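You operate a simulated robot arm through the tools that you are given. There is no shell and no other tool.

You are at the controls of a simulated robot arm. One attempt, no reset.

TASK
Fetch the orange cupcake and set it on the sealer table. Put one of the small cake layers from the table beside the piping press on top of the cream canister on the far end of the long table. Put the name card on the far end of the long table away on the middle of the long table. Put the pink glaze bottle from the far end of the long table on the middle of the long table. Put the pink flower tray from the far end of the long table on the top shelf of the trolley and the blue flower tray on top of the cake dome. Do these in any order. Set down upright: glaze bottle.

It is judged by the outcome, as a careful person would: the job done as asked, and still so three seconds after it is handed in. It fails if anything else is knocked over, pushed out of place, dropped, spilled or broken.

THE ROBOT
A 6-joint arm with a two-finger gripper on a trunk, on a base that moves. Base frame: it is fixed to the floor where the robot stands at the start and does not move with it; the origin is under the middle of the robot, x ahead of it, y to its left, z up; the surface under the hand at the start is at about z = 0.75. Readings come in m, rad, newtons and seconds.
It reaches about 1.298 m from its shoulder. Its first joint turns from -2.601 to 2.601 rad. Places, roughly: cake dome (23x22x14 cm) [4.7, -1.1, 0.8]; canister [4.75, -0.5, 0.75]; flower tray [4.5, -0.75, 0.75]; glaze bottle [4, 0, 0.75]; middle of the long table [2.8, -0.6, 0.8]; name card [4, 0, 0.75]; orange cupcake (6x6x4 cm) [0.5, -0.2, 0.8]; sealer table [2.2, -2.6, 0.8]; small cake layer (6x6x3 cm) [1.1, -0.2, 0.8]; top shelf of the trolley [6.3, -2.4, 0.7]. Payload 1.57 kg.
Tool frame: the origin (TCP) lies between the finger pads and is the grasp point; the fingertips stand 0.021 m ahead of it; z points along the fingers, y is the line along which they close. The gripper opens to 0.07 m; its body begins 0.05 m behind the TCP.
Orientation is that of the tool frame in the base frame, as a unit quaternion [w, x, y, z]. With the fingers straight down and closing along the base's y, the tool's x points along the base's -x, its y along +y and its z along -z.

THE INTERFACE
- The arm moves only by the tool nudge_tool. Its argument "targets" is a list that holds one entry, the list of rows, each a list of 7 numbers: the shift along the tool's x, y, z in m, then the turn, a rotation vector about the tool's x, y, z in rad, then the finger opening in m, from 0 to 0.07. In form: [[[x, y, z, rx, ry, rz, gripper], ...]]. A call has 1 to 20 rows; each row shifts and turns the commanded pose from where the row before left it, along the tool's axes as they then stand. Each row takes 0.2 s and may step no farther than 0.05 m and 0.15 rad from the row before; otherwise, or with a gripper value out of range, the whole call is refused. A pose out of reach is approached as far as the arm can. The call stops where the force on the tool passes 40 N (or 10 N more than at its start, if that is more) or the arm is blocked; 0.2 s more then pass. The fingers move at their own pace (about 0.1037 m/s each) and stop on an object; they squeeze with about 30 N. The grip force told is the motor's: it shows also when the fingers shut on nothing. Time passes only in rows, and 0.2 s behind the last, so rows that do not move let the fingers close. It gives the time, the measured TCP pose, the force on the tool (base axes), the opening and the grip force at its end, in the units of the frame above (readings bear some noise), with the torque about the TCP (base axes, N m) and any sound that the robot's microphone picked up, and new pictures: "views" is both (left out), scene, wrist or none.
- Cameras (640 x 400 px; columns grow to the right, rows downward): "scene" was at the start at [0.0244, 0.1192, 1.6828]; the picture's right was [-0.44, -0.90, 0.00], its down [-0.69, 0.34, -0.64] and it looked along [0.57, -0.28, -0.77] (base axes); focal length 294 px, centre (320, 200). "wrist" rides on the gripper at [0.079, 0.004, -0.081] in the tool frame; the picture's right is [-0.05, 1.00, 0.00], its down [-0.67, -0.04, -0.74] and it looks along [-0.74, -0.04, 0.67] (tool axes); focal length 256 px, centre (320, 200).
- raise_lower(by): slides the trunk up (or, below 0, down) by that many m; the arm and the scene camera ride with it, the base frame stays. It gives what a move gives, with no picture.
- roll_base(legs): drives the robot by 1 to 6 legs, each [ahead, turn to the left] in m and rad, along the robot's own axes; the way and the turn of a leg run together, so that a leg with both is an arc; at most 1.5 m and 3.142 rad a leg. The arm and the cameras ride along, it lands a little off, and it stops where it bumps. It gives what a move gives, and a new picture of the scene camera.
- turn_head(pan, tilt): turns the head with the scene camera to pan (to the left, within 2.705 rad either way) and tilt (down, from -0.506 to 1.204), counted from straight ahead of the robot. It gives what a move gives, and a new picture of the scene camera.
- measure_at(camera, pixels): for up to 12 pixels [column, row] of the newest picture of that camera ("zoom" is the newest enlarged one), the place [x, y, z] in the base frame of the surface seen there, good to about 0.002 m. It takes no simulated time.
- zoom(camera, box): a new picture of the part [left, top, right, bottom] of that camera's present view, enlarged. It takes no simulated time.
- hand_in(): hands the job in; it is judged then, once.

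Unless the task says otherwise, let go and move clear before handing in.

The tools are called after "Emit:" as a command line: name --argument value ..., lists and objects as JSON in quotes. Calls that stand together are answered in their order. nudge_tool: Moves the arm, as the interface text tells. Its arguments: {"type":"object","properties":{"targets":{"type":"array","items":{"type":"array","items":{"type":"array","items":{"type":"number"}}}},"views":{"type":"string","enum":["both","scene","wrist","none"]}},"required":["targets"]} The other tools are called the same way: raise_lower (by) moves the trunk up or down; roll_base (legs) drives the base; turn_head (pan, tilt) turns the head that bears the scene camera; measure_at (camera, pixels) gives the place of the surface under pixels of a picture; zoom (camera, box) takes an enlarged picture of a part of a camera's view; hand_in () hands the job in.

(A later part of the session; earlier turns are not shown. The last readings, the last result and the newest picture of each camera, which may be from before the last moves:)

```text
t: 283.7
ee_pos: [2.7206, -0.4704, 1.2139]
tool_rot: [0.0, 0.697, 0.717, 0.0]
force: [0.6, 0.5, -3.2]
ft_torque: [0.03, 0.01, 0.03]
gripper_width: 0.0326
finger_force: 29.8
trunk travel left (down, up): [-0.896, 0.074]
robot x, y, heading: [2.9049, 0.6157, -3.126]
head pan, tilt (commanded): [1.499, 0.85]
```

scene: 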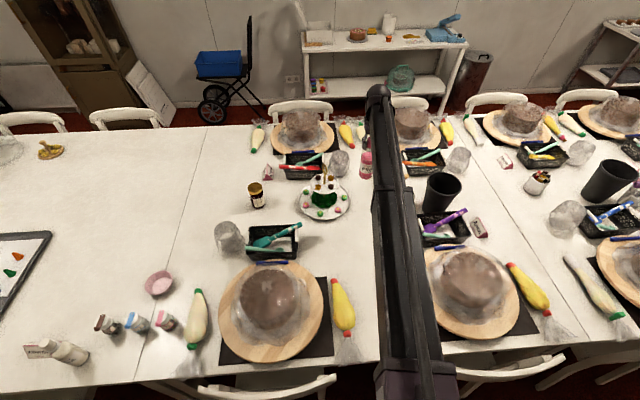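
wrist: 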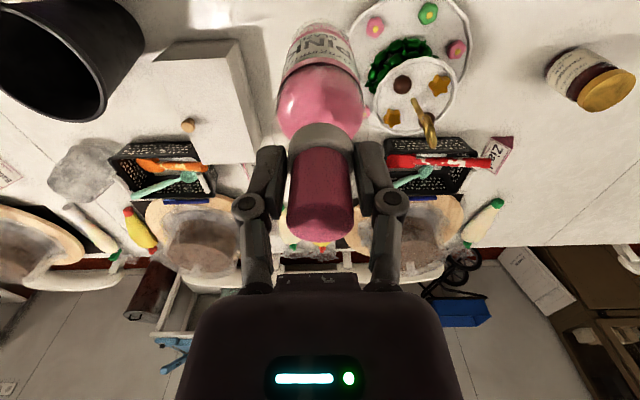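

The bottle is above the spot. I'll lower 0.2 m and check the neighbours.

Emit:
raise_lower --by -0.2

Emit:
zoom --camera "wrist" --box '[0, 0, 640, 400]'

Emit:
zoom --camera "scene" --box '[280, 80, 440, 180]'

```text
t: 285.9
ee_pos: [2.7208, -0.4722, 1.0142]
tool_rot: [0.0, 0.698, 0.716, 0.001]
force: [1.4, -0.1, -2.6]
ft_torque: [0.0, -0.05, 0.01]
gripper_width: 0.0324
finger_force: 30.0
trunk travel left (down, up): [-0.696, 0.274]
robot x, y, heading: [2.9038, 0.6156, -3.121]
head pan, tilt (commanded): [1.499, 0.85]
```

```text
1.00 times, centred on (320, 200) of wrist (not enlarged: the box is as wide or as high as the picture)
```

zoom: 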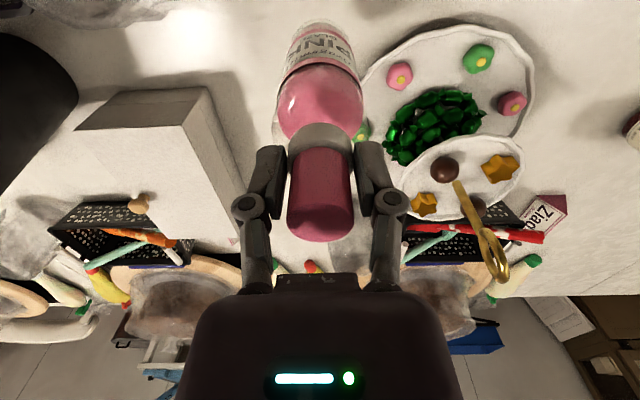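

```text
4.00 times, centred on (360, 130) of scene
```

zoom: 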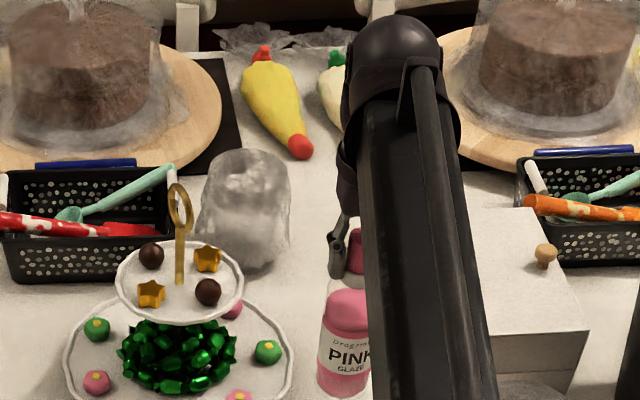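

Clearances look fine. I'll lower to just above the table and then step down to contact.

Emit:
raise_lower --by -0.097

Emit:
raise_lower --by -0.0025

```text
t: 287.2
ee_pos: [2.7207, -0.4729, 0.9187]
tool_rot: [0.001, 0.698, 0.716, 0.001]
force: [0.1, -0.2, -2.4]
ft_torque: [0.0, -0.01, -0.02]
gripper_width: 0.0326
finger_force: 29.9
trunk travel left (down, up): [-0.599, 0.371]
robot x, y, heading: [2.9032, 0.6173, -3.122]
head pan, tilt (commanded): [1.499, 0.85]
```

```text
t: 287.7
ee_pos: [2.7194, -0.4717, 0.9143]
tool_rot: [0.0, 0.697, 0.717, 0.0]
force: [-0.1, -0.5, -2.1]
ft_torque: [0.01, 0.03, -0.01]
gripper_width: 0.0324
finger_force: 30.0
trunk travel left (down, up): [-0.596, 0.374]
robot x, y, heading: [2.9008, 0.6134, -3.124]
head pan, tilt (commanded): [1.499, 0.85]
```

Emit:
raise_lower --by -0.0015

Emit:
raise_lower --by -0.001

```text
t: 288.2
ee_pos: [2.7203, -0.4708, 0.9143]
tool_rot: [0.001, 0.698, 0.717, -0.001]
force: [-0.6, -3.8, 10.4]
ft_torque: [-0.4, 0.09, 0.01]
gripper_width: 0.0321
finger_force: 30.7
trunk travel left (down, up): [-0.595, 0.375]
robot x, y, heading: [2.9081, 0.6174, -3.127]
head pan, tilt (commanded): [1.499, 0.85]
```

```text
t: 288.7
ee_pos: [2.7214, -0.4693, 0.9153]
tool_rot: [0.001, 0.698, 0.716, -0.001]
force: [-0.6, -6.1, 19.6]
ft_torque: [-0.55, -0.03, -0.02]
gripper_width: 0.032
finger_force: 29.9
trunk travel left (down, up): [-0.594, 0.376]
robot x, y, heading: [2.9049, 0.6186, -3.122]
head pan, tilt (commanded): [1.499, 0.85]
```

The bottle stands on the table (19.6 N). I'll ease 1.5 mm back up and open the fingers.

Emit:
raise_lower --by 0.0015

Emit:
nudge_tool --targets '[[[0, 0, 0, 0, 0, 0, 0.036], [0, 0, 0, 0, 0, 0, 0.042], [0, 0, 0, 0, 0, 0, 0.05], [0, 0, 0, 0, 0, 0, 0.06], [0, 0, 0, 0, 0, 0, 0.07], [0, 0, 0, 0, 0, 0, 0.07]]]' --views "wrist"

```text
t: 289.2
ee_pos: [2.721, -0.4699, 0.9139]
tool_rot: [0.0, 0.698, 0.716, 0.001]
force: [0.8, -3.0, 7.5]
ft_torque: [-0.27, -0.06, 0.0]
gripper_width: 0.0322
finger_force: 29.9
trunk travel left (down, up): [-0.595, 0.375]
robot x, y, heading: [2.9036, 0.617, -3.124]
head pan, tilt (commanded): [1.499, 0.85]
```

```text
t: 290.6
ee_pos: [2.7202, -0.471, 0.9142]
tool_rot: [0.001, 0.697, 0.717, 0.001]
force: [0.3, 0.1, -0.6]
ft_torque: [-0.01, 0.01, -0.02]
gripper_width: 0.0697
finger_force: 0.1
trunk travel left (down, up): [-0.595, 0.375]
robot x, y, heading: [2.9001, 0.6139, -3.124]
head pan, tilt (commanded): [1.499, 0.85]
```

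wrist: 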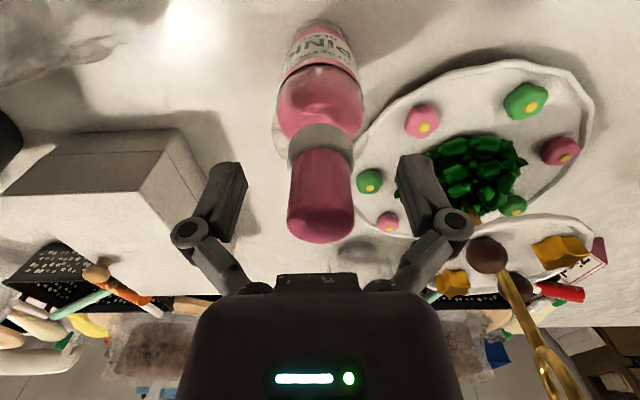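

The bottle stands upright and free. I'll rise straight up, then verify.

Emit:
raise_lower --by 0.2

Emit:
zoom --camera "wrist" --box '[0, 0, 640, 400]'

Emit:
zoom --camera "scene" --box '[260, 100, 460, 225]'

```text
t: 292.8
ee_pos: [2.7207, -0.4708, 1.1133]
tool_rot: [0.0, 0.698, 0.716, 0.0]
force: [-0.2, 0.4, 0.4]
ft_torque: [-0.02, -0.06, 0.02]
gripper_width: 0.0701
finger_force: 0.1
trunk travel left (down, up): [-0.795, 0.175]
robot x, y, heading: [2.9045, 0.6157, -3.128]
head pan, tilt (commanded): [1.499, 0.85]
```

```text
1.00 times, centred on (320, 200) of wrist (not enlarged: the box is as wide or as high as the picture)
```

zoom: 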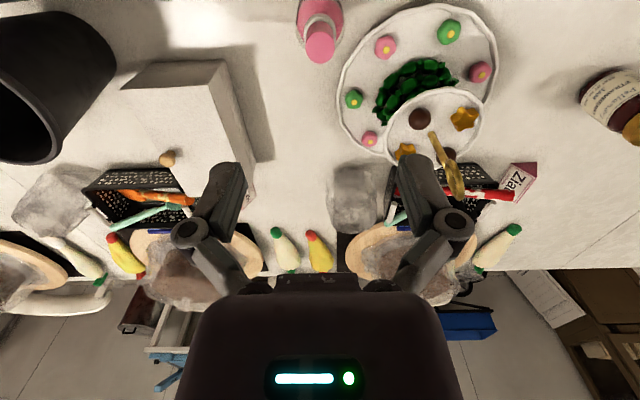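

```text
3.20 times, centred on (360, 162) of scene
```

zoom: 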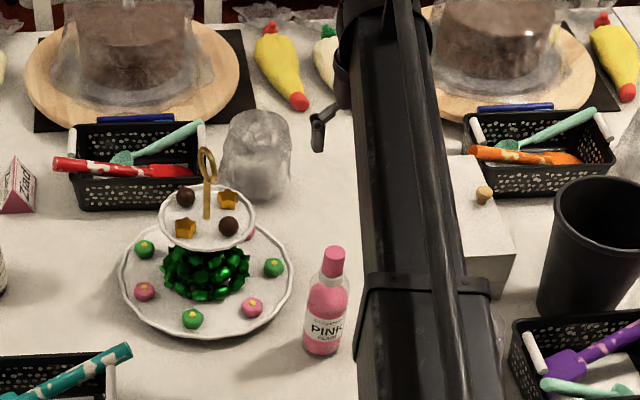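

The bottle stands upright at zoom (325,300), clear of its neighbours. Next I'll retract the arm over the table's edge and reverse to about x=4.3 for the card.

Emit:
nudge_tool --targets '[[[0.04198, 0.0196, 0, 0, 0, 0, 0.07], [0.04198, 0.0196, 0, 0, 0, 0, 0.07], [0.04198, 0.0196, 0, 0, 0, 0, 0.07], [0.04198, 0.0196, 0, 0, 0, 0, 0.07], [0.04198, 0.0196, 0, 0, 0, 0, 0.07], [0.04198, 0.0196, 0, 0, 0, 0, 0.07], [0.04198, 0.0196, 0, 0, 0, 0, 0.07], [0.04198, 0.0196, 0, 0, 0, 0, 0.07], [0.04198, 0.0196, 0, 0, 0, 0, 0.07], [0.04198, 0.0196, 0, 0, 0, 0, 0.07]]]' --views "none"

Emit:
roll_base --legs '[[-1.4, 0]]'

```text
t: 295.0
ee_pos: [2.9056, -0.0463, 1.1146]
tool_rot: [0.0, 0.698, 0.716, 0.0]
force: [-0.7, 1.0, 0.2]
ft_torque: [-0.01, -0.01, 0.06]
gripper_width: 0.0699
finger_force: 0.0
trunk travel left (down, up): [-0.795, 0.175]
robot x, y, heading: [2.9063, 0.6137, -3.124]
head pan, tilt (commanded): [1.499, 0.85]
```

```text
t: 303.5
ee_pos: [4.3022, -0.0148, 1.1148]
tool_rot: [0.0, 0.694, 0.72, 0.0]
force: [-0.2, 0.5, 0.1]
ft_torque: [0.02, 0.0, 0.02]
gripper_width: 0.0701
finger_force: 0.1
trunk travel left (down, up): [-0.795, 0.175]
robot x, y, heading: [4.296, 0.6499, -3.118]
head pan, tilt (commanded): [1.499, 0.85]
```

scene: 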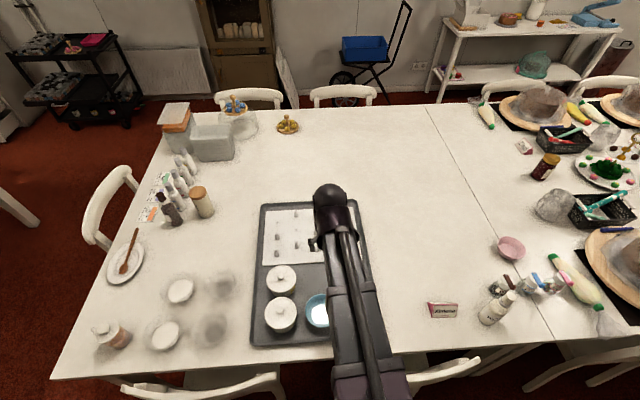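

I'm beside the card, at scene (443,310). I'll turn the wrist to align the fingers across the card's ridge, camera facing -x, and approach.

Emit:
nudge_tool --targets '[[[0, 0, 0, 0, 0, 0.1495, 0.07], [0, 0, 0, 0, 0, 0.1495, 0.07], [0, 0, 0, 0, 0, 0.1495, 0.07], [0, 0, 0, 0, 0, 0.1495, 0.07], [0, 0, 0, 0, 0, 0.1495, 0.07], [0, 0, 0, 0, 0, 0.1495, 0.07], [0, 0, 0, 0, 0, 0.1495, 0.07], [0, 0, 0, 0, 0, 0.1495, 0.07], [0, 0, 0, 0, 0, 0.1495, 0.07], [0, 0, 0, 0, 0, 0.1495, 0.07], [0, 0, 0, 0, 0, 0.1495, 0.07]]]' --views "none"

Emit:
nudge_tool --targets '[[[-0.04764, -0.0048, 0, 0, 0, 0, 0.07], [-0.04764, -0.0048, 0, 0, 0, 0, 0.07], [-0.04764, -0.0048, 0, 0, 0, 0, 0.07], [-0.04764, -0.0048, 0, 0, 0, 0, 0.07], [-0.04764, -0.0048, 0, 0, 0, 0, 0.07], [-0.04764, -0.0048, 0, 0, 0, 0, 0.07], [-0.04764, -0.0048, 0, 0, 0, 0, 0.07], [0, 0, 0, 0, 0, 0, 0.07]]]' --views "both"

```text
t: 305.9
ee_pos: [4.3019, -0.0158, 1.114]
tool_rot: [0.0, 1.0, -0.022, 0.0]
force: [-0.1, 0.1, 0.4]
ft_torque: [0.01, 0.01, -0.03]
gripper_width: 0.0699
finger_force: 0.0
trunk travel left (down, up): [-0.795, 0.175]
robot x, y, heading: [4.2968, 0.6472, -3.118]
head pan, tilt (commanded): [1.499, 0.85]
```

```text
t: 307.7
ee_pos: [3.9712, 0.0325, 1.1155]
tool_rot: [0.001, 1.0, -0.019, 0.0]
force: [-0.2, 0.2, -0.2]
ft_torque: [-0.02, 0.0, 0.01]
gripper_width: 0.0702
finger_force: 0.1
trunk travel left (down, up): [-0.795, 0.175]
robot x, y, heading: [4.299, 0.6456, -3.113]
head pan, tilt (commanded): [1.499, 0.85]
```

scene: 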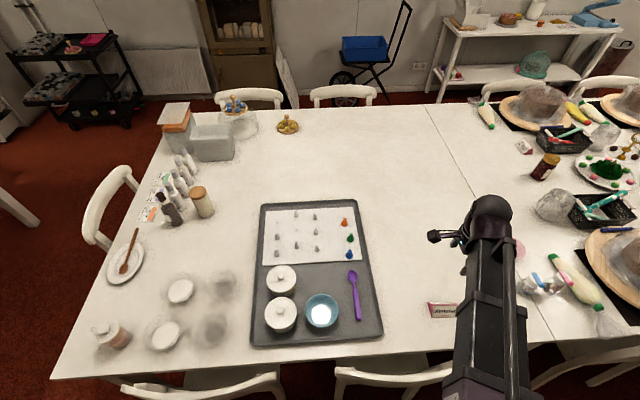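
wrist: 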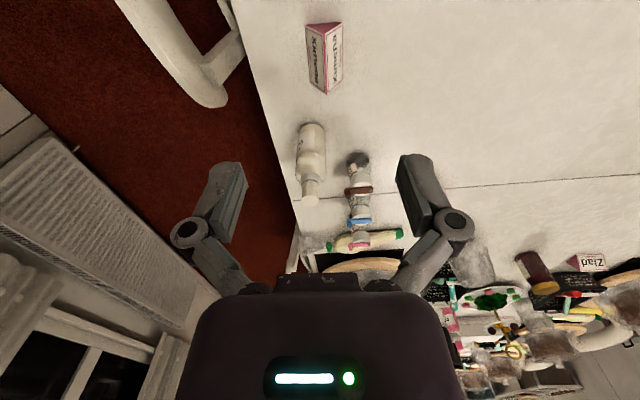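

Emit:
zoom --camera "wrist" --box '[260, 0, 400, 88]'

Emit:
measure_at --camera "wrist" --pixels '[[308, 30], [312, 70], [326, 92], [326, 50], [324, 30], [340, 30], [342, 75], [316, 50], [336, 50], [325, 80], [322, 24], [306, 50]]'

```text
4.55 times, centred on (330, 44) of wrist
```

zoom: 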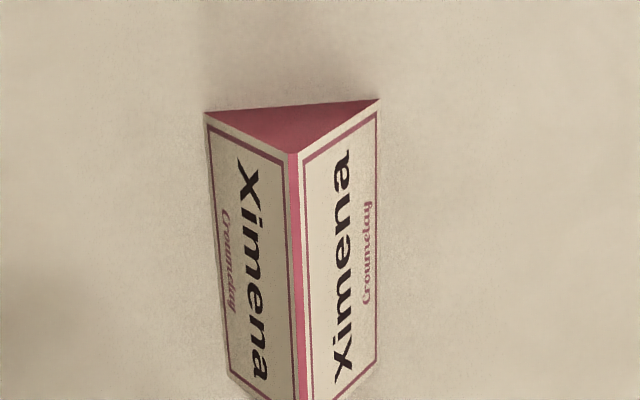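

```text
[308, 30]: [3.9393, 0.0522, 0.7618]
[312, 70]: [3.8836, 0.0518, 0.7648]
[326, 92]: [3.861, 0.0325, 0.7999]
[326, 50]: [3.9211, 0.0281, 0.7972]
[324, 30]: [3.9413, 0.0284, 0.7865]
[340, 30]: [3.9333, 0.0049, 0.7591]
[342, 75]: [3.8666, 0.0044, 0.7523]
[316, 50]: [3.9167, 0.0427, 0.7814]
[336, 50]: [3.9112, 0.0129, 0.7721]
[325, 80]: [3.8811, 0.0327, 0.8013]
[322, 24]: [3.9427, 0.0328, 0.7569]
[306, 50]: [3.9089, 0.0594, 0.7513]
```

The card's centre is (3.901,0.031) and the wrist is aligned with its ridge. I'll move over it and lower in two steps.

Emit:
nudge_tool --targets '[[[-0.035, 0.0021, 0, 0, 0, 0, 0.07], [-0.035, 0.0021, 0, 0, 0, 0, 0.07], [0, 0, 0, 0, 0, 0, 0.07]]]' --views "none"

Emit:
raise_lower --by -0.22

Emit:
zoom --camera "wrist" --box '[160, 0, 480, 200]'

Emit:
measure_at --camera "zoom" --pixels '[[320, 20], [320, 60], [320, 100], [320, 140], [280, 60], [360, 60], [250, 60], [390, 60], [240, 100], [400, 100]]'

```text
t: 308.5
ee_pos: [3.9004, 0.0299, 1.1142]
tool_rot: [0.0, 1.0, -0.021, 0.0]
force: [-0.2, 0.0, -0.1]
ft_torque: [0.01, -0.02, -0.01]
gripper_width: 0.0699
finger_force: 0.1
trunk travel left (down, up): [-0.795, 0.175]
robot x, y, heading: [4.2987, 0.6482, -3.118]
head pan, tilt (commanded): [1.499, 0.85]
```

```text
t: 310.9
ee_pos: [3.9008, 0.0301, 0.8937]
tool_rot: [0.0, 1.0, -0.02, 0.001]
force: [0.4, 0.1, -0.4]
ft_torque: [0.02, -0.01, 0.04]
gripper_width: 0.0699
finger_force: 0.0
trunk travel left (down, up): [-0.575, 0.395]
robot x, y, heading: [4.2962, 0.6496, -3.115]
head pan, tilt (commanded): [1.499, 0.85]
```

```text
2.00 times, centred on (320, 100) of wrist
```

zoom: 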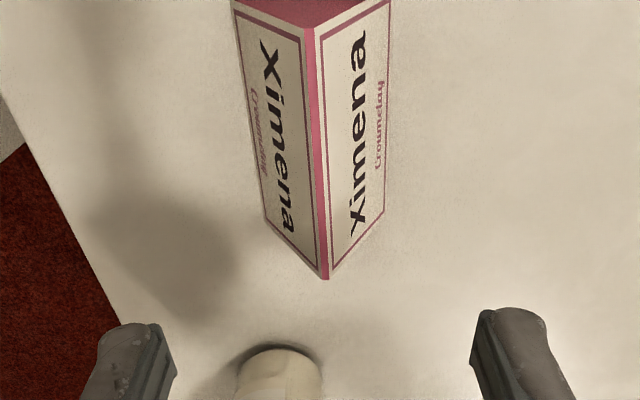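

```text
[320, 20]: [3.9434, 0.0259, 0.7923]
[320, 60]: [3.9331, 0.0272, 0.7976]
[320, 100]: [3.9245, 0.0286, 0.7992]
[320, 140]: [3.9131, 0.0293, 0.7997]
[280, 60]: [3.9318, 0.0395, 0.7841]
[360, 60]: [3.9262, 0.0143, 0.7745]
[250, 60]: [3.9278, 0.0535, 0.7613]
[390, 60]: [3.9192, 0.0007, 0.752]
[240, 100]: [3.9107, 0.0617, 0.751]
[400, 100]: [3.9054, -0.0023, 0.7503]
```

The ridge runs right through the TCP line. I'll lower 0.118 m to z≈0.776 (tips 4 mm above the table) and close.

Emit:
raise_lower --by -0.118

Emit:
nudge_tool --targets '[[[0, 0, 0, 0, 0, 0, 0.062], [0, 0, 0, 0, 0, 0, 0.055], [0, 0, 0, 0, 0, 0, 0.048], [0, 0, 0, 0, 0, 0, 0.04], [0, 0, 0, 0, 0, 0, 0.03], [0, 0, 0, 0, 0, 0, 0.03]]]' --views "both"

```text
t: 312.3
ee_pos: [3.9012, 0.0288, 0.7763]
tool_rot: [0.001, 1.0, -0.02, 0.001]
force: [0.2, 0.3, 0.4]
ft_torque: [0.0, 0.0, -0.01]
gripper_width: 0.0702
finger_force: 0.1
trunk travel left (down, up): [-0.457, 0.513]
robot x, y, heading: [4.2925, 0.6473, -3.115]
head pan, tilt (commanded): [1.499, 0.85]
```

```text
t: 313.7
ee_pos: [3.9008, 0.0301, 0.7759]
tool_rot: [0.0, 1.0, -0.02, 0.0]
force: [-0.7, -0.1, 3.2]
ft_torque: [0.03, -0.01, 0.02]
gripper_width: 0.0449
finger_force: 30.5
trunk travel left (down, up): [-0.457, 0.513]
robot x, y, heading: [4.2965, 0.6451, -3.114]
head pan, tilt (commanded): [1.499, 0.85]
```

scene: 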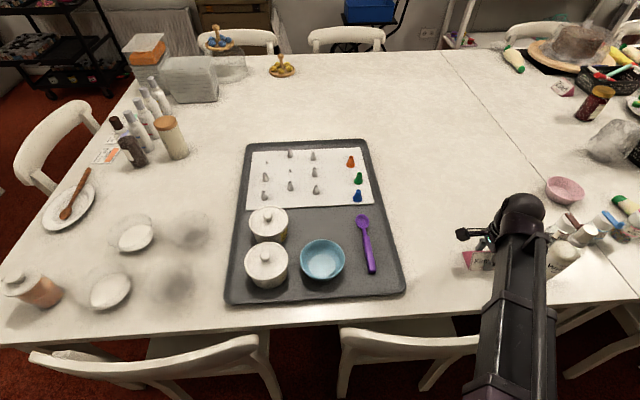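
wrist: 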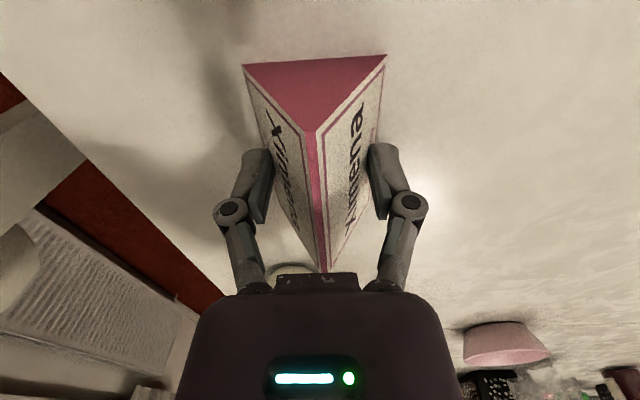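

The fingers hold the card at 0.045 m. I'll lift slightly and check it comes along.

Emit:
raise_lower --by 0.02

Emit:
zoom --camera "wrist" --box '[0, 0, 640, 400]'

Emit:
zoom --camera "scene" --box '[420, 190, 580, 290]'

```text
t: 314.4
ee_pos: [3.9009, 0.0287, 0.7958]
tool_rot: [0.0, 1.0, -0.02, 0.0]
force: [-0.1, -0.3, 0.4]
ft_torque: [0.01, 0.02, 0.0]
gripper_width: 0.0304
finger_force: 0.0
trunk travel left (down, up): [-0.477, 0.493]
robot x, y, heading: [4.2954, 0.6438, -3.114]
head pan, tilt (commanded): [1.499, 0.85]
```

```text
1.00 times, centred on (320, 200) of wrist (not enlarged: the box is as wide or as high as the picture)
```

zoom: 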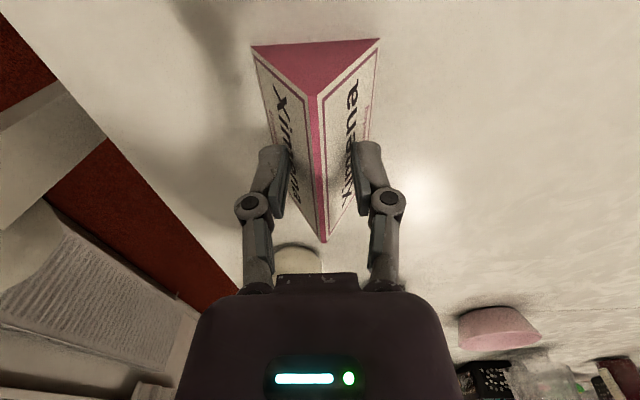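

```text
4.00 times, centred on (500, 240) of scene
```

zoom: 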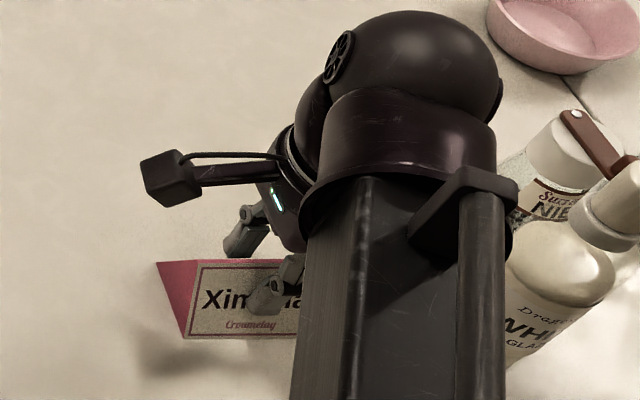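

The card slipped out: its 60° wedge sides are too slick to lift this way (opening fell to 0.030 m with no force). It still stands in place; I'll open, rise, and look at the table surface to plan another way.

Emit:
nudge_tool --targets '[[[0, 0, 0, 0, 0, 0, 0.045], [0, 0, 0, 0, 0, 0, 0.06], [0, 0, 0, 0, 0, 0, 0.07], [0, 0, 0, 0, 0, 0, 0.07]]]' --views "none"

Emit:
raise_lower --by 0.28

Emit:
turn_head --pan 1.2 --tilt 0.8

Emit:
zoom --camera "wrist" --box '[0, 0, 640, 400]'

```text
t: 315.4
ee_pos: [3.9002, 0.0301, 0.7948]
tool_rot: [0.0, 1.0, -0.02, 0.001]
force: [0.1, 0.0, -0.3]
ft_torque: [-0.01, 0.0, 0.01]
gripper_width: 0.0702
finger_force: 0.1
trunk travel left (down, up): [-0.477, 0.493]
robot x, y, heading: [4.2951, 0.6496, -3.117]
head pan, tilt (commanded): [1.499, 0.85]
```

```text
t: 318.2
ee_pos: [3.9016, 0.0301, 1.0758]
tool_rot: [0.0, 1.0, -0.02, 0.001]
force: [0.6, 0.0, -0.7]
ft_torque: [-0.02, 0.02, 0.0]
gripper_width: 0.0701
finger_force: 0.0
trunk travel left (down, up): [-0.757, 0.213]
robot x, y, heading: [4.2955, 0.644, -3.117]
head pan, tilt (commanded): [1.499, 0.85]
```

```text
t: 319.0
ee_pos: [3.9009, 0.0293, 1.0765]
tool_rot: [0.0, 1.0, -0.02, 0.0]
force: [0.1, -0.8, 0.5]
ft_torque: [0.02, 0.03, -0.02]
gripper_width: 0.0702
finger_force: 0.1
trunk travel left (down, up): [-0.757, 0.213]
robot x, y, heading: [4.2957, 0.6449, -3.112]
head pan, tilt (commanded): [1.201, 0.799]
```

scene: 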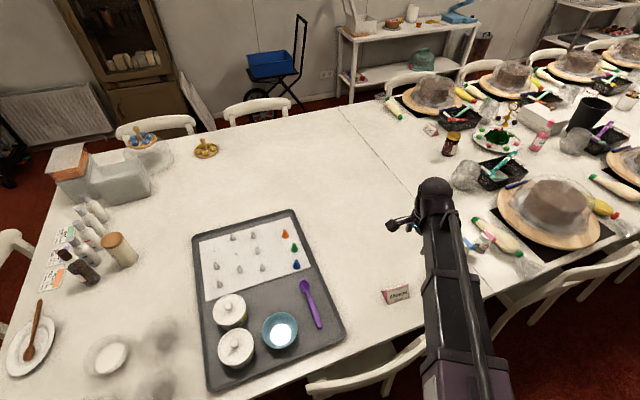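

```text
1.00 times, centred on (320, 200) of wrist (not enlarged: the box is as wide or as high as the picture)
```

zoom: 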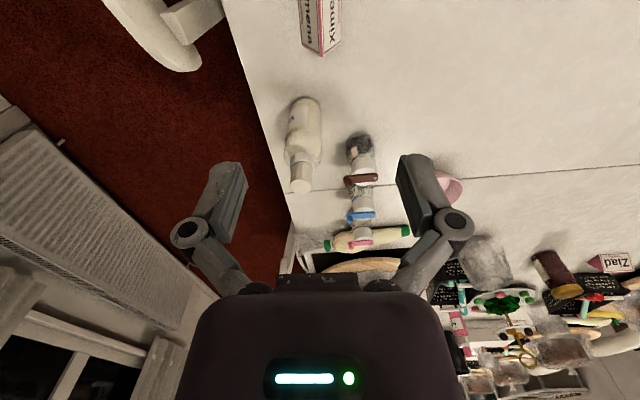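

The card is still standing at scene (396,294). I'll measure the corridor toward the middle: the glass (466,177), brown jar (451,143), basket and plates.

Emit:
zoom --camera "scene" --box '[380, 80, 620, 230]'

Emit:
measure_at --camera "zoom" --pixels '[[230, 240], [195, 255], [200, 285], [265, 265], [190, 150], [170, 175], [190, 200], [210, 180], [130, 135], [275, 215], [300, 280], [235, 185]]'

Emit:
measure_at --camera "scene" --pixels '[[360, 130], [400, 180], [340, 107], [420, 200], [440, 160], [420, 150], [470, 210], [500, 230], [480, 140], [435, 130], [540, 140], [520, 160]]'

```text
2.67 times, centred on (500, 155) of scene
```

zoom: 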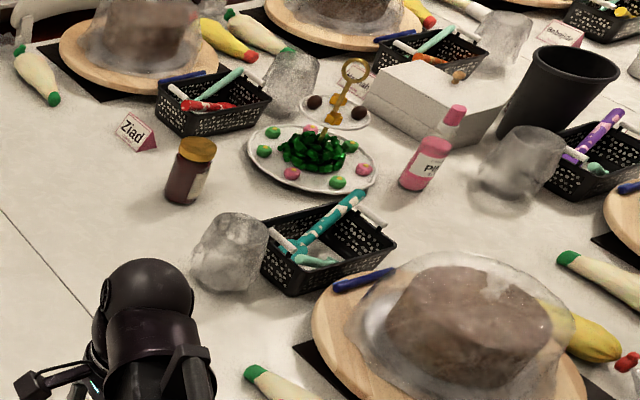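

```text
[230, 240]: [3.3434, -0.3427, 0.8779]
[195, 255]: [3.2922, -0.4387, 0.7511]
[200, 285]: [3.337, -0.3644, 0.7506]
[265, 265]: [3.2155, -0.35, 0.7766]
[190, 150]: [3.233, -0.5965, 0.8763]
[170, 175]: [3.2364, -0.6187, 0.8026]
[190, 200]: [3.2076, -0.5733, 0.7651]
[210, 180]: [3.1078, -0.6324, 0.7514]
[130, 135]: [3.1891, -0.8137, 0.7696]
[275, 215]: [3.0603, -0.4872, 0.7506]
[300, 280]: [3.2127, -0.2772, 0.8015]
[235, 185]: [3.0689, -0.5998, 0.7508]
```

```text
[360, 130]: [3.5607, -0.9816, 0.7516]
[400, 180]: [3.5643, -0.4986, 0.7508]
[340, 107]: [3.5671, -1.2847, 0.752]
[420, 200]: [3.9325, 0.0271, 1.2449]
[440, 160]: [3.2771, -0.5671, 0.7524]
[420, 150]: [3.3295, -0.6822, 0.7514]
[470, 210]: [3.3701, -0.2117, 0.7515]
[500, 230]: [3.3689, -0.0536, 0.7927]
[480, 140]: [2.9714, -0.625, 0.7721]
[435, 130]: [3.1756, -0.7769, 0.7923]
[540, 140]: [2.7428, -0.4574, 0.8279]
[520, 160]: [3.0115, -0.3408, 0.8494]
```

The seam between table sections is at x≈3.565, with open space just beyond it at about (3.4,-0.5). Since the card can't be lifted by its slopes, I'll slide it: grip it on the table and drag it in legs. First I'll check heights under the boom (white bottle, wrapped cake).

Emit:
measure_at --camera "zoom" --pixels '[[450, 310], [470, 275], [500, 290], [400, 300], [550, 320], [360, 330], [350, 75], [420, 155]]'

Emit:
roll_base --legs '[[0.2, 0]]'

```text
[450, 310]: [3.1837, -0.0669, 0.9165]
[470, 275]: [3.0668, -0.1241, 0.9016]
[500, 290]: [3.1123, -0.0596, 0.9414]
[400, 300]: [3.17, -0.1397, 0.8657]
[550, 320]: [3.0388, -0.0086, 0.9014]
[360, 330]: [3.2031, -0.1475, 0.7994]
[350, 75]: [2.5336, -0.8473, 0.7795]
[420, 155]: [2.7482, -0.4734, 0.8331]
```

```text
t: 320.8
ee_pos: [3.7022, 0.0247, 1.0756]
tool_rot: [-0.001, 1.0, -0.019, 0.0]
force: [0.4, 0.0, -0.1]
ft_torque: [0.0, -0.03, 0.01]
gripper_width: 0.0698
finger_force: 0.0
trunk travel left (down, up): [-0.757, 0.213]
robot x, y, heading: [4.1002, 0.6397, -3.115]
head pan, tilt (commanded): [1.201, 0.799]
```

scene: 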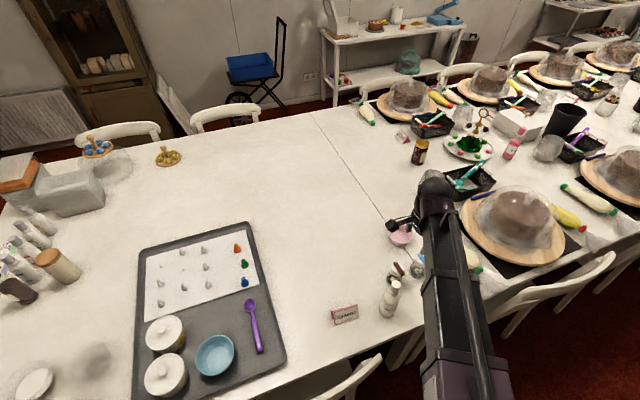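

The wrapped cake peaks at z≈0.94, so I'll keep the boom away from it. I'll go back over the card and re-measure it.

Emit:
nudge_tool --targets '[[[0.0446, -0.0031, 0, 0, 0, 0, 0.07], [0.0446, -0.0031, 0, 0, 0, 0, 0.07], [0.0446, -0.0031, 0, 0, 0, 0, 0.07], [0.0446, -0.0031, 0, 0, 0, 0, 0.07], [0.0446, -0.0031, 0, 0, 0, 0, 0.07], [0.0446, -0.0031, 0, 0, 0, 0, 0.07], [0, 0, 0, 0, 0, 0, 0.07]]]' --views "wrist"

Emit:
zoom --camera "wrist" --box '[240, 0, 400, 100]'

Emit:
measure_at --camera "zoom" --pixels '[[330, 160], [330, 240], [340, 300], [320, 120], [300, 200], [370, 200], [260, 200], [400, 200], [240, 100], [395, 100]]'

```text
t: 322.4
ee_pos: [3.9713, 0.0327, 1.0759]
tool_rot: [0.0, 1.0, -0.021, 0.001]
force: [-0.6, 0.2, 0.9]
ft_torque: [-0.01, 0.01, 0.03]
gripper_width: 0.0701
finger_force: 0.1
trunk travel left (down, up): [-0.757, 0.213]
robot x, y, heading: [4.1003, 0.6369, -3.114]
head pan, tilt (commanded): [1.201, 0.799]
```

wrist: 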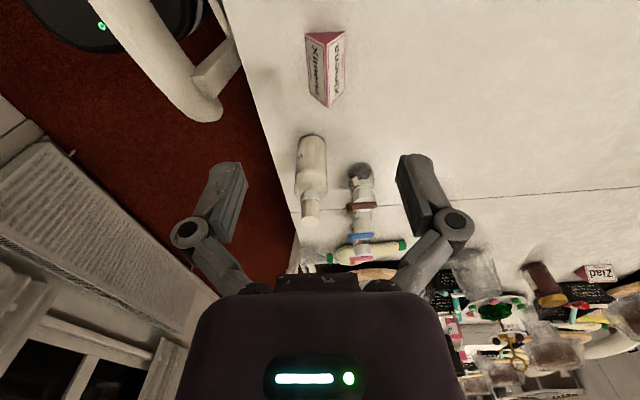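

```text
4.00 times, centred on (320, 50) of wrist
```

zoom: 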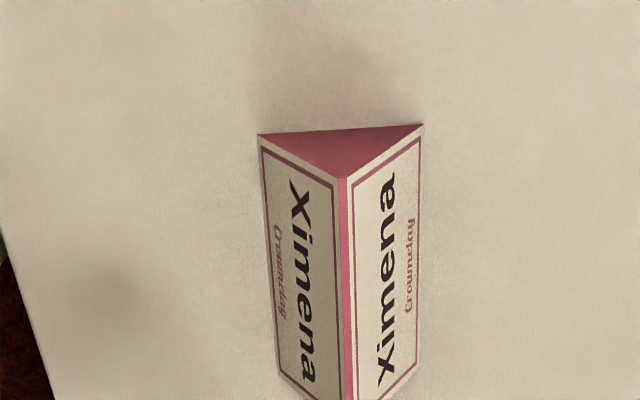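

```text
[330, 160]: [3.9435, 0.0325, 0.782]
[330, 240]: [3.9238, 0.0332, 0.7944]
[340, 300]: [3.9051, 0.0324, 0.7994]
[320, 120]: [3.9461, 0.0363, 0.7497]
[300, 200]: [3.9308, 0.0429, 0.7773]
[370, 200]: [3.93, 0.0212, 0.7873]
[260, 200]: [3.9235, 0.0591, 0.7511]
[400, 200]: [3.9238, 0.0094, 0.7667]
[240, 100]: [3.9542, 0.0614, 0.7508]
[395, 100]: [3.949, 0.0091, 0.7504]
```

The card is where it was, ridge at y≈0.0315. I'll move over it, lower to z≈0.782 and grip it against the table for sliding.

Emit:
nudge_tool --targets '[[[-0.0351, 0.002, 0, 0, 0, 0, 0.07], [-0.0351, 0.002, 0, 0, 0, 0, 0.07], [0, 0, 0, 0, 0, 0, 0.07]]]' --views "none"

Emit:
raise_lower --by -0.29

Emit:
raise_lower --by -0.006

Emit:
nudge_tool --targets '[[[0, 0, 0, 0, 0, 0, 0.06], [0, 0, 0, 0, 0, 0, 0.05], [0, 0, 0, 0, 0, 0, 0.04], [0, 0, 0, 0, 0, 0, 0.03], [0, 0, 0, 0, 0, 0, 0.03]]]' --views "wrist"

```text
t: 323.2
ee_pos: [3.9012, 0.0314, 1.0762]
tool_rot: [0.0, 1.0, -0.019, 0.001]
force: [0.0, 0.5, -0.1]
ft_torque: [0.0, -0.02, 0.0]
gripper_width: 0.0702
finger_force: 0.1
trunk travel left (down, up): [-0.757, 0.213]
robot x, y, heading: [4.0989, 0.64, -3.115]
head pan, tilt (commanded): [1.201, 0.799]
```

```text
t: 326.2
ee_pos: [3.9008, 0.0309, 0.7857]
tool_rot: [0.0, 1.0, -0.02, -0.001]
force: [0.0, 0.6, 0.3]
ft_torque: [0.0, 0.03, 0.0]
gripper_width: 0.0699
finger_force: 0.0
trunk travel left (down, up): [-0.467, 0.503]
robot x, y, heading: [4.0979, 0.6418, -3.122]
head pan, tilt (commanded): [1.201, 0.799]
```

```text
t: 326.7
ee_pos: [3.9013, 0.0317, 0.7804]
tool_rot: [0.0, 1.0, -0.02, 0.0]
force: [0.2, 0.0, 0.3]
ft_torque: [-0.01, 0.0, -0.02]
gripper_width: 0.0698
finger_force: 0.1
trunk travel left (down, up): [-0.461, 0.509]
robot x, y, heading: [4.0987, 0.6387, -3.114]
head pan, tilt (commanded): [1.201, 0.799]
```

```text
t: 327.9
ee_pos: [3.9014, 0.0312, 0.7806]
tool_rot: [0.0, 1.0, -0.02, 0.0]
force: [-0.2, -1.0, 2.8]
ft_torque: [0.02, 0.04, 0.0]
gripper_width: 0.0416
finger_force: 29.9
trunk travel left (down, up): [-0.461, 0.509]
robot x, y, heading: [4.0989, 0.6421, -3.12]
head pan, tilt (commanded): [1.201, 0.799]
```

wrist: 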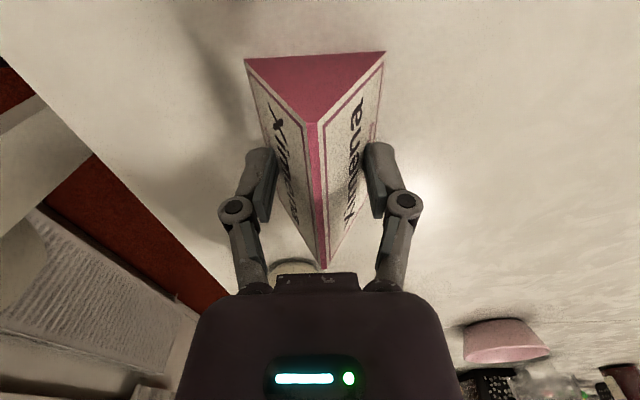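

The grip presses the card down lightly (2.8 N). I'll check the bowl's position, then slide the card gently in -y.

Emit:
zoom --camera "scene" --box '[300, 130, 480, 242]'

Emit:
measure_at --camera "zoom" --pixels '[[320, 280], [330, 230], [300, 300], [280, 320], [370, 300], [270, 270], [200, 200], [250, 350]]'

Emit:
nudge_tool --targets '[[[0, 0.01, 0, 0, 0, 0, 0.03], [0, 0.02, 0, 0, 0, 0, 0.03], [0, 0.02, 0, 0, 0, 0, 0.03], [0, 0, 0, 0, 0, 0, 0.03]]]' --views "wrist"

```text
3.56 times, centred on (390, 186) of scene
```

zoom: 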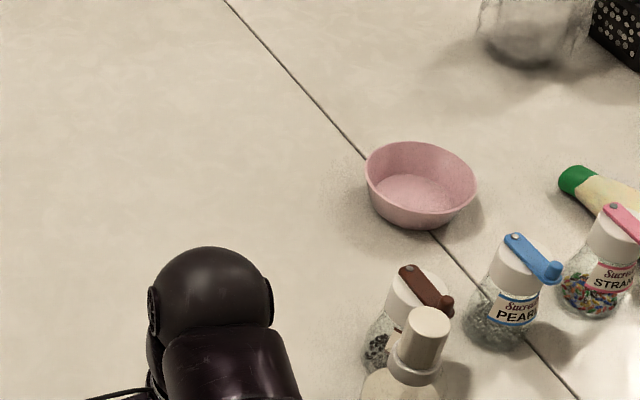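

```text
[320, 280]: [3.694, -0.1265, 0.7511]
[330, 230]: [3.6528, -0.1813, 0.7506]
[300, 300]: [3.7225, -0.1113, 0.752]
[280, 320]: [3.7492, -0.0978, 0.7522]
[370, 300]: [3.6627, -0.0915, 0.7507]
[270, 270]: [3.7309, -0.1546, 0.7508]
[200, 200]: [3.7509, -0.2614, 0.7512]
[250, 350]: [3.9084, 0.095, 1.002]
```

```text
t: 328.9
ee_pos: [3.8987, -0.0188, 0.7812]
tool_rot: [0.002, 1.0, -0.02, 0.001]
force: [-0.8, 1.8, 10.9]
ft_torque: [0.08, 0.01, -0.04]
gripper_width: 0.0411
finger_force: 29.9
trunk travel left (down, up): [-0.461, 0.509]
robot x, y, heading: [4.1, 0.6424, -3.116]
head pan, tilt (commanded): [1.201, 0.799]
```

wrist: 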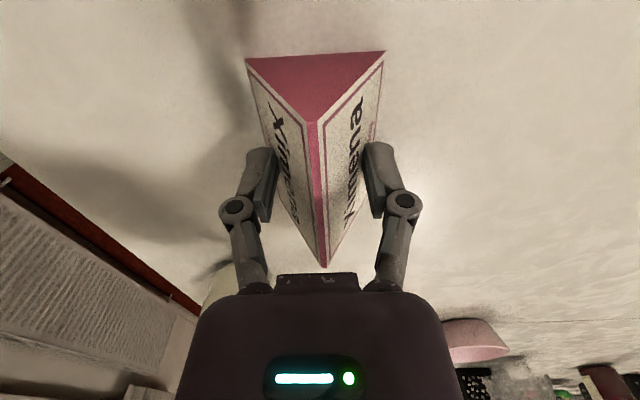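

The card slides along well and stays upright. I'll continue toward (3.73,-0.45), clear of the bowl at about (3.58,-0.14).

Emit:
nudge_tool --targets '[[[-0.01083, 0.03124, 0, 0, 0, 0, 0.03], [-0.01083, 0.03124, 0, 0, 0, 0, 0.03], [-0.01083, 0.03124, 0, 0, 0, 0, 0.03], [-0.01083, 0.03124, 0, 0, 0, 0, 0.03], [-0.01083, 0.03124, 0, 0, 0, 0, 0.03], [-0.01083, 0.03124, 0, 0, 0, 0, 0.03], [-0.01083, 0.03124, 0, 0, 0, 0, 0.03]]]' --views "wrist"

Emit:
nudge_tool --targets '[[[-0.01083, 0.03124, 0, 0, 0, 0, 0.03], [-0.01083, 0.03124, 0, 0, 0, 0, 0.03], [-0.01083, 0.03124, 0, 0, 0, 0, 0.03], [-0.01083, 0.03124, 0, 0, 0, 0, 0.03], [-0.01083, 0.03124, 0, 0, 0, 0, 0.03], [-0.01083, 0.03124, 0, 0, 0, 0, 0.03], [-0.01083, 0.03124, 0, 0, 0, 0, 0.03], [0, 0, 0, 0, 0, 0, 0.03]]]' --views "both"

```text
t: 330.5
ee_pos: [3.8156, -0.2321, 0.7818]
tool_rot: [0.001, 1.0, -0.019, 0.0]
force: [5.5, 13.0, 29.8]
ft_torque: [0.57, -0.17, -0.04]
gripper_width: 0.0385
finger_force: 30.3
trunk travel left (down, up): [-0.461, 0.509]
robot x, y, heading: [4.0993, 0.642, -3.112]
head pan, tilt (commanded): [1.201, 0.799]
```

wrist: 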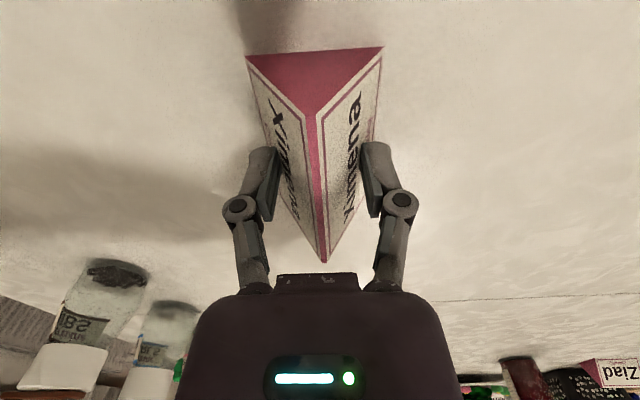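

```text
t: 332.3
ee_pos: [3.7388, -0.4269, 0.7842]
tool_rot: [0.003, 1.0, -0.019, -0.001]
force: [1.7, 5.0, 29.4]
ft_torque: [0.3, -0.17, 0.01]
gripper_width: 0.038
finger_force: 30.0
out of reach, approached as far as the arm can: row 7
trunk travel left (down, up): [-0.461, 0.509]
robot x, y, heading: [4.0976, 0.6398, -3.115]
head pan, tilt (commanded): [1.201, 0.799]
```

scene: 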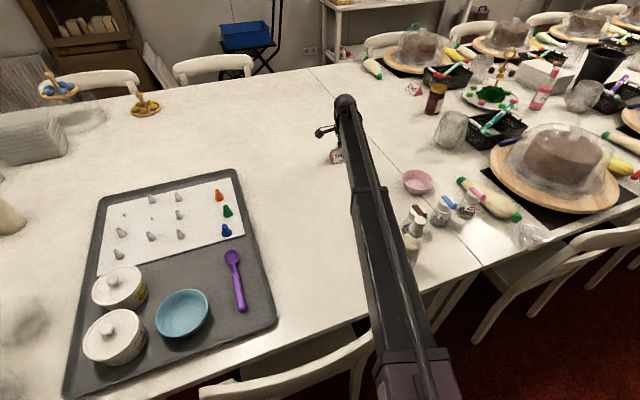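
wrist: 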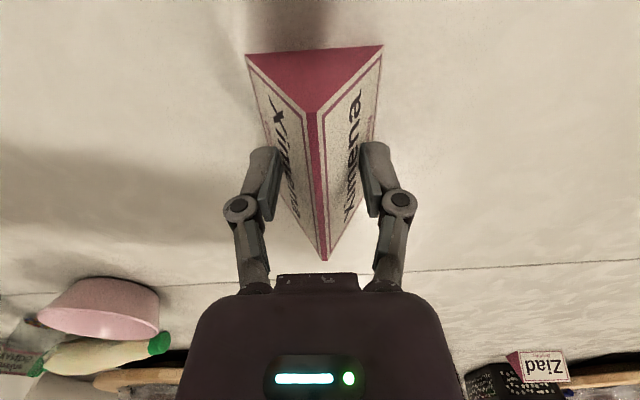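

The arm's reach ends about 1.13 m from the base centre; the card is now at about (3.74,-0.427), still upright. I'll release, rise, and move the base forward and a little closer to the table for the next leg.

Emit:
nudge_tool --targets '[[[0, 0, 0, 0, 0, 0, 0.045], [0, 0, 0, 0, 0, 0, 0.06], [0, 0, 0, 0, 0, 0, 0.07], [0, 0, 0, 0, 0, 0, 0.07]]]' --views "none"

Emit:
raise_lower --by 0.3

Emit:
roll_base --legs '[[0.3, 0.2], [0.3, -0.2]]'

Emit:
zoom --camera "wrist" --box '[0, 0, 640, 400]'

```text
t: 333.3
ee_pos: [3.7392, -0.4272, 0.7795]
tool_rot: [-0.001, 1.0, -0.019, 0.0]
force: [0.1, -0.2, -0.2]
ft_torque: [0.0, -0.03, 0.03]
gripper_width: 0.0702
finger_force: 0.0
trunk travel left (down, up): [-0.461, 0.509]
robot x, y, heading: [4.0972, 0.6462, -3.117]
head pan, tilt (commanded): [1.201, 0.799]
```

```text
t: 336.3
ee_pos: [3.7389, -0.4276, 1.0792]
tool_rot: [0.001, 1.0, -0.02, 0.001]
force: [-0.6, 1.0, 0.5]
ft_torque: [-0.01, 0.01, 0.01]
gripper_width: 0.0702
finger_force: 0.0
trunk travel left (down, up): [-0.761, 0.209]
robot x, y, heading: [4.0998, 0.6409, -3.116]
head pan, tilt (commanded): [1.201, 0.799]
```

```text
t: 340.7
ee_pos: [3.1454, -0.5033, 1.0794]
tool_rot: [0.0, 1.0, -0.02, 0.001]
force: [0.4, -0.6, 0.5]
ft_torque: [0.03, 0.0, -0.01]
gripper_width: 0.0701
finger_force: 0.0
trunk travel left (down, up): [-0.761, 0.209]
robot x, y, heading: [3.5095, 0.562, -3.112]
head pan, tilt (commanded): [1.201, 0.799]
```

scene: 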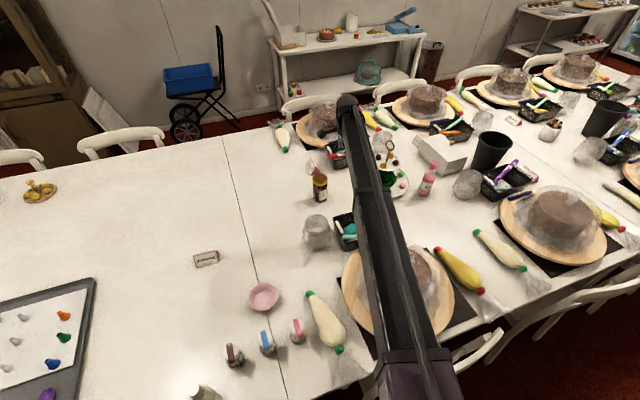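

```text
1.00 times, centred on (320, 200) of wrist (not enlarged: the box is as wide or as high as the picture)
```

zoom: 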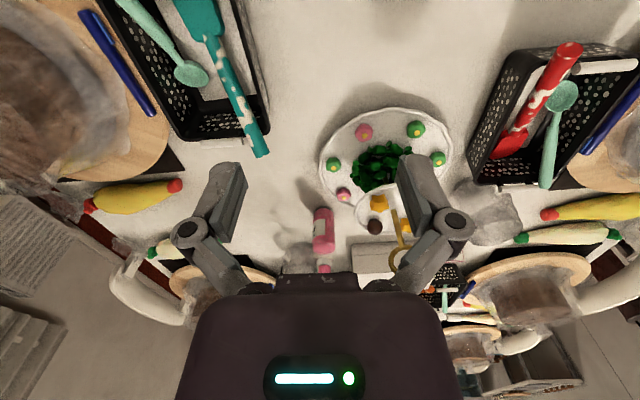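

The base is at (3.51,0.56) and the card stands at scene (206,258). The wrist now looks over the intended destination; I'll measure the free spot and neighbours.

Emit:
measure_at --camera "zoom" --pixels '[[320, 60], [290, 120], [268, 140], [265, 100], [322, 165], [345, 125], [470, 160], [380, 60], [300, 170], [240, 30], [520, 60], [430, 120]]'

Emit:
zoom --camera "scene" --box '[180, 150, 400, 288]'

Emit:
measure_at --camera "zoom" --pixels '[[405, 190], [395, 225], [400, 270], [360, 230], [435, 235], [410, 75], [405, 140], [380, 110], [430, 115], [75, 310], [60, 315], [110, 305]]'

```text
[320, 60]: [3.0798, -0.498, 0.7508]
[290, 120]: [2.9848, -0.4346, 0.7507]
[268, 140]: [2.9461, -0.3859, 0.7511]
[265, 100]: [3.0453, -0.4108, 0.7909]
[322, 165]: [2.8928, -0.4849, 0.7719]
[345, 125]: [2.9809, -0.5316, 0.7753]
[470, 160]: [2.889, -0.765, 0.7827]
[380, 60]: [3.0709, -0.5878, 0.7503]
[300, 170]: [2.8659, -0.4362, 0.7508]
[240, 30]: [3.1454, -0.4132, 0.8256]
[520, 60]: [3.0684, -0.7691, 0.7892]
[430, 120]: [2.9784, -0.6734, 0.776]
```

```text
2.90 times, centred on (290, 219) of scene
```

zoom: 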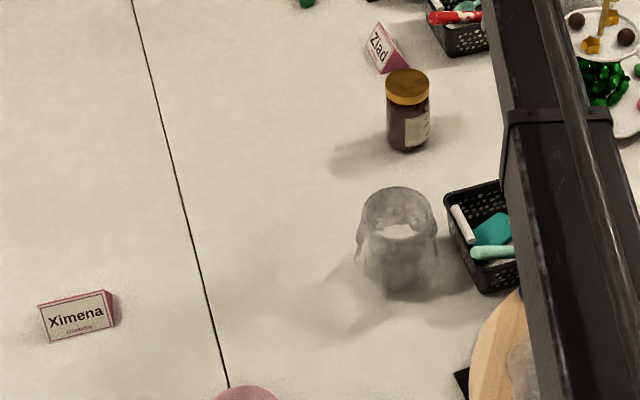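

```text
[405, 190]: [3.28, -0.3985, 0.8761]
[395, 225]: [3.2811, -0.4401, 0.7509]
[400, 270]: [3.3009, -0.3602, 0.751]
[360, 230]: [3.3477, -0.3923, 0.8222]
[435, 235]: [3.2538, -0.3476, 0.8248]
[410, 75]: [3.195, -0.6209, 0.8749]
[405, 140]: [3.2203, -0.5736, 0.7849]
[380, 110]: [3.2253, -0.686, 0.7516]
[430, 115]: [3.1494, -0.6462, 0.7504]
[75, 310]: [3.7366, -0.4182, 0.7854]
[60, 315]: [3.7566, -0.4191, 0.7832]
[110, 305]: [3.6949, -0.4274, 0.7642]
```

The corridor between the glass (edge y≈-0.405) and brown jar (edge y≈-0.573) is wide enough for the closed gripper at y≈-0.489. I'll fly back over to the card to re-grip it.

Emit:
nudge_tool --targets '[[[0.04724, -0.00746, 0, 0, 0, 0, 0.07], [0.04724, -0.00746, 0, 0, 0, 0, 0.07], [0.04724, -0.00746, 0, 0, 0, 0, 0.07], [0.04724, -0.00746, 0, 0, 0, 0, 0.07], [0.04724, -0.00746, 0, 0, 0, 0, 0.07], [0.04724, -0.00746, 0, 0, 0, 0, 0.07], [0.04724, -0.00746, 0, 0, 0, 0, 0.07], [0.04724, -0.00746, 0, 0, 0, 0, 0.07], [0.04724, -0.00746, 0, 0, 0, 0, 0.07], [0.04724, -0.00746, 0, 0, 0, 0, 0.07], [0.04724, -0.00746, 0, 0, 0, 0, 0.07], [0.04724, -0.00746, 0, 0, 0, 0, 0.07], [0.04724, -0.00746, 0, 0, 0, 0, 0.07], [0.04724, -0.00746, 0, 0, 0, 0, 0.07], [0, 0, 0, 0, 0, 0, 0.07]]]' --views "wrist"

Emit:
zoom --camera "wrist" --box '[240, 0, 400, 100]'

Emit:
measure_at --camera "zoom" --pixels '[[320, 160], [320, 240], [330, 200], [330, 300], [340, 300], [300, 200], [370, 200], [260, 200], [400, 200], [350, 350]]'

```text
t: 343.9
ee_pos: [3.8101, -0.4254, 1.0796]
tool_rot: [-0.001, 1.0, -0.019, -0.001]
force: [-0.7, 0.0, -0.3]
ft_torque: [0.02, 0.01, -0.03]
gripper_width: 0.0701
finger_force: 0.2
trunk travel left (down, up): [-0.761, 0.209]
robot x, y, heading: [3.5057, 0.5649, -3.105]
head pan, tilt (commanded): [1.201, 0.799]
```

wrist: 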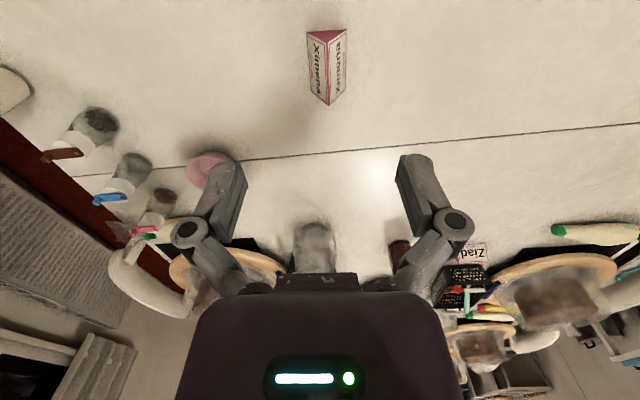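

```text
4.00 times, centred on (320, 50) of wrist
```

zoom: 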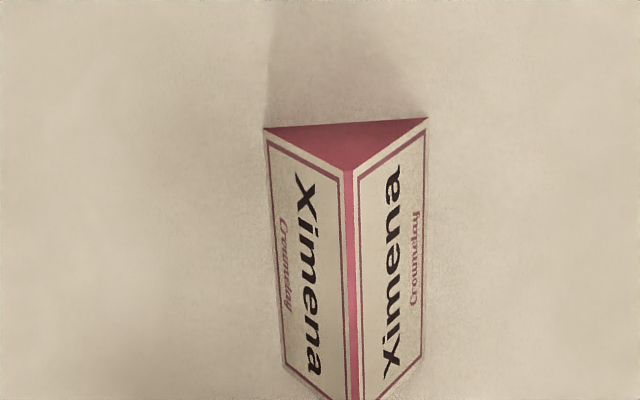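

```text
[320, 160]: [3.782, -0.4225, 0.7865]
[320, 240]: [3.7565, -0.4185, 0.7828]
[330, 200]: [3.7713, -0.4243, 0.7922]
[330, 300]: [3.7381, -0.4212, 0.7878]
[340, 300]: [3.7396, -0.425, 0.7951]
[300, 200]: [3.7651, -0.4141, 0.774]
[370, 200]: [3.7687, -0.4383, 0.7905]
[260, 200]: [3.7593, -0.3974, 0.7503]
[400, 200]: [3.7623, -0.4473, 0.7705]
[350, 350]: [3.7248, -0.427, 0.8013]
```

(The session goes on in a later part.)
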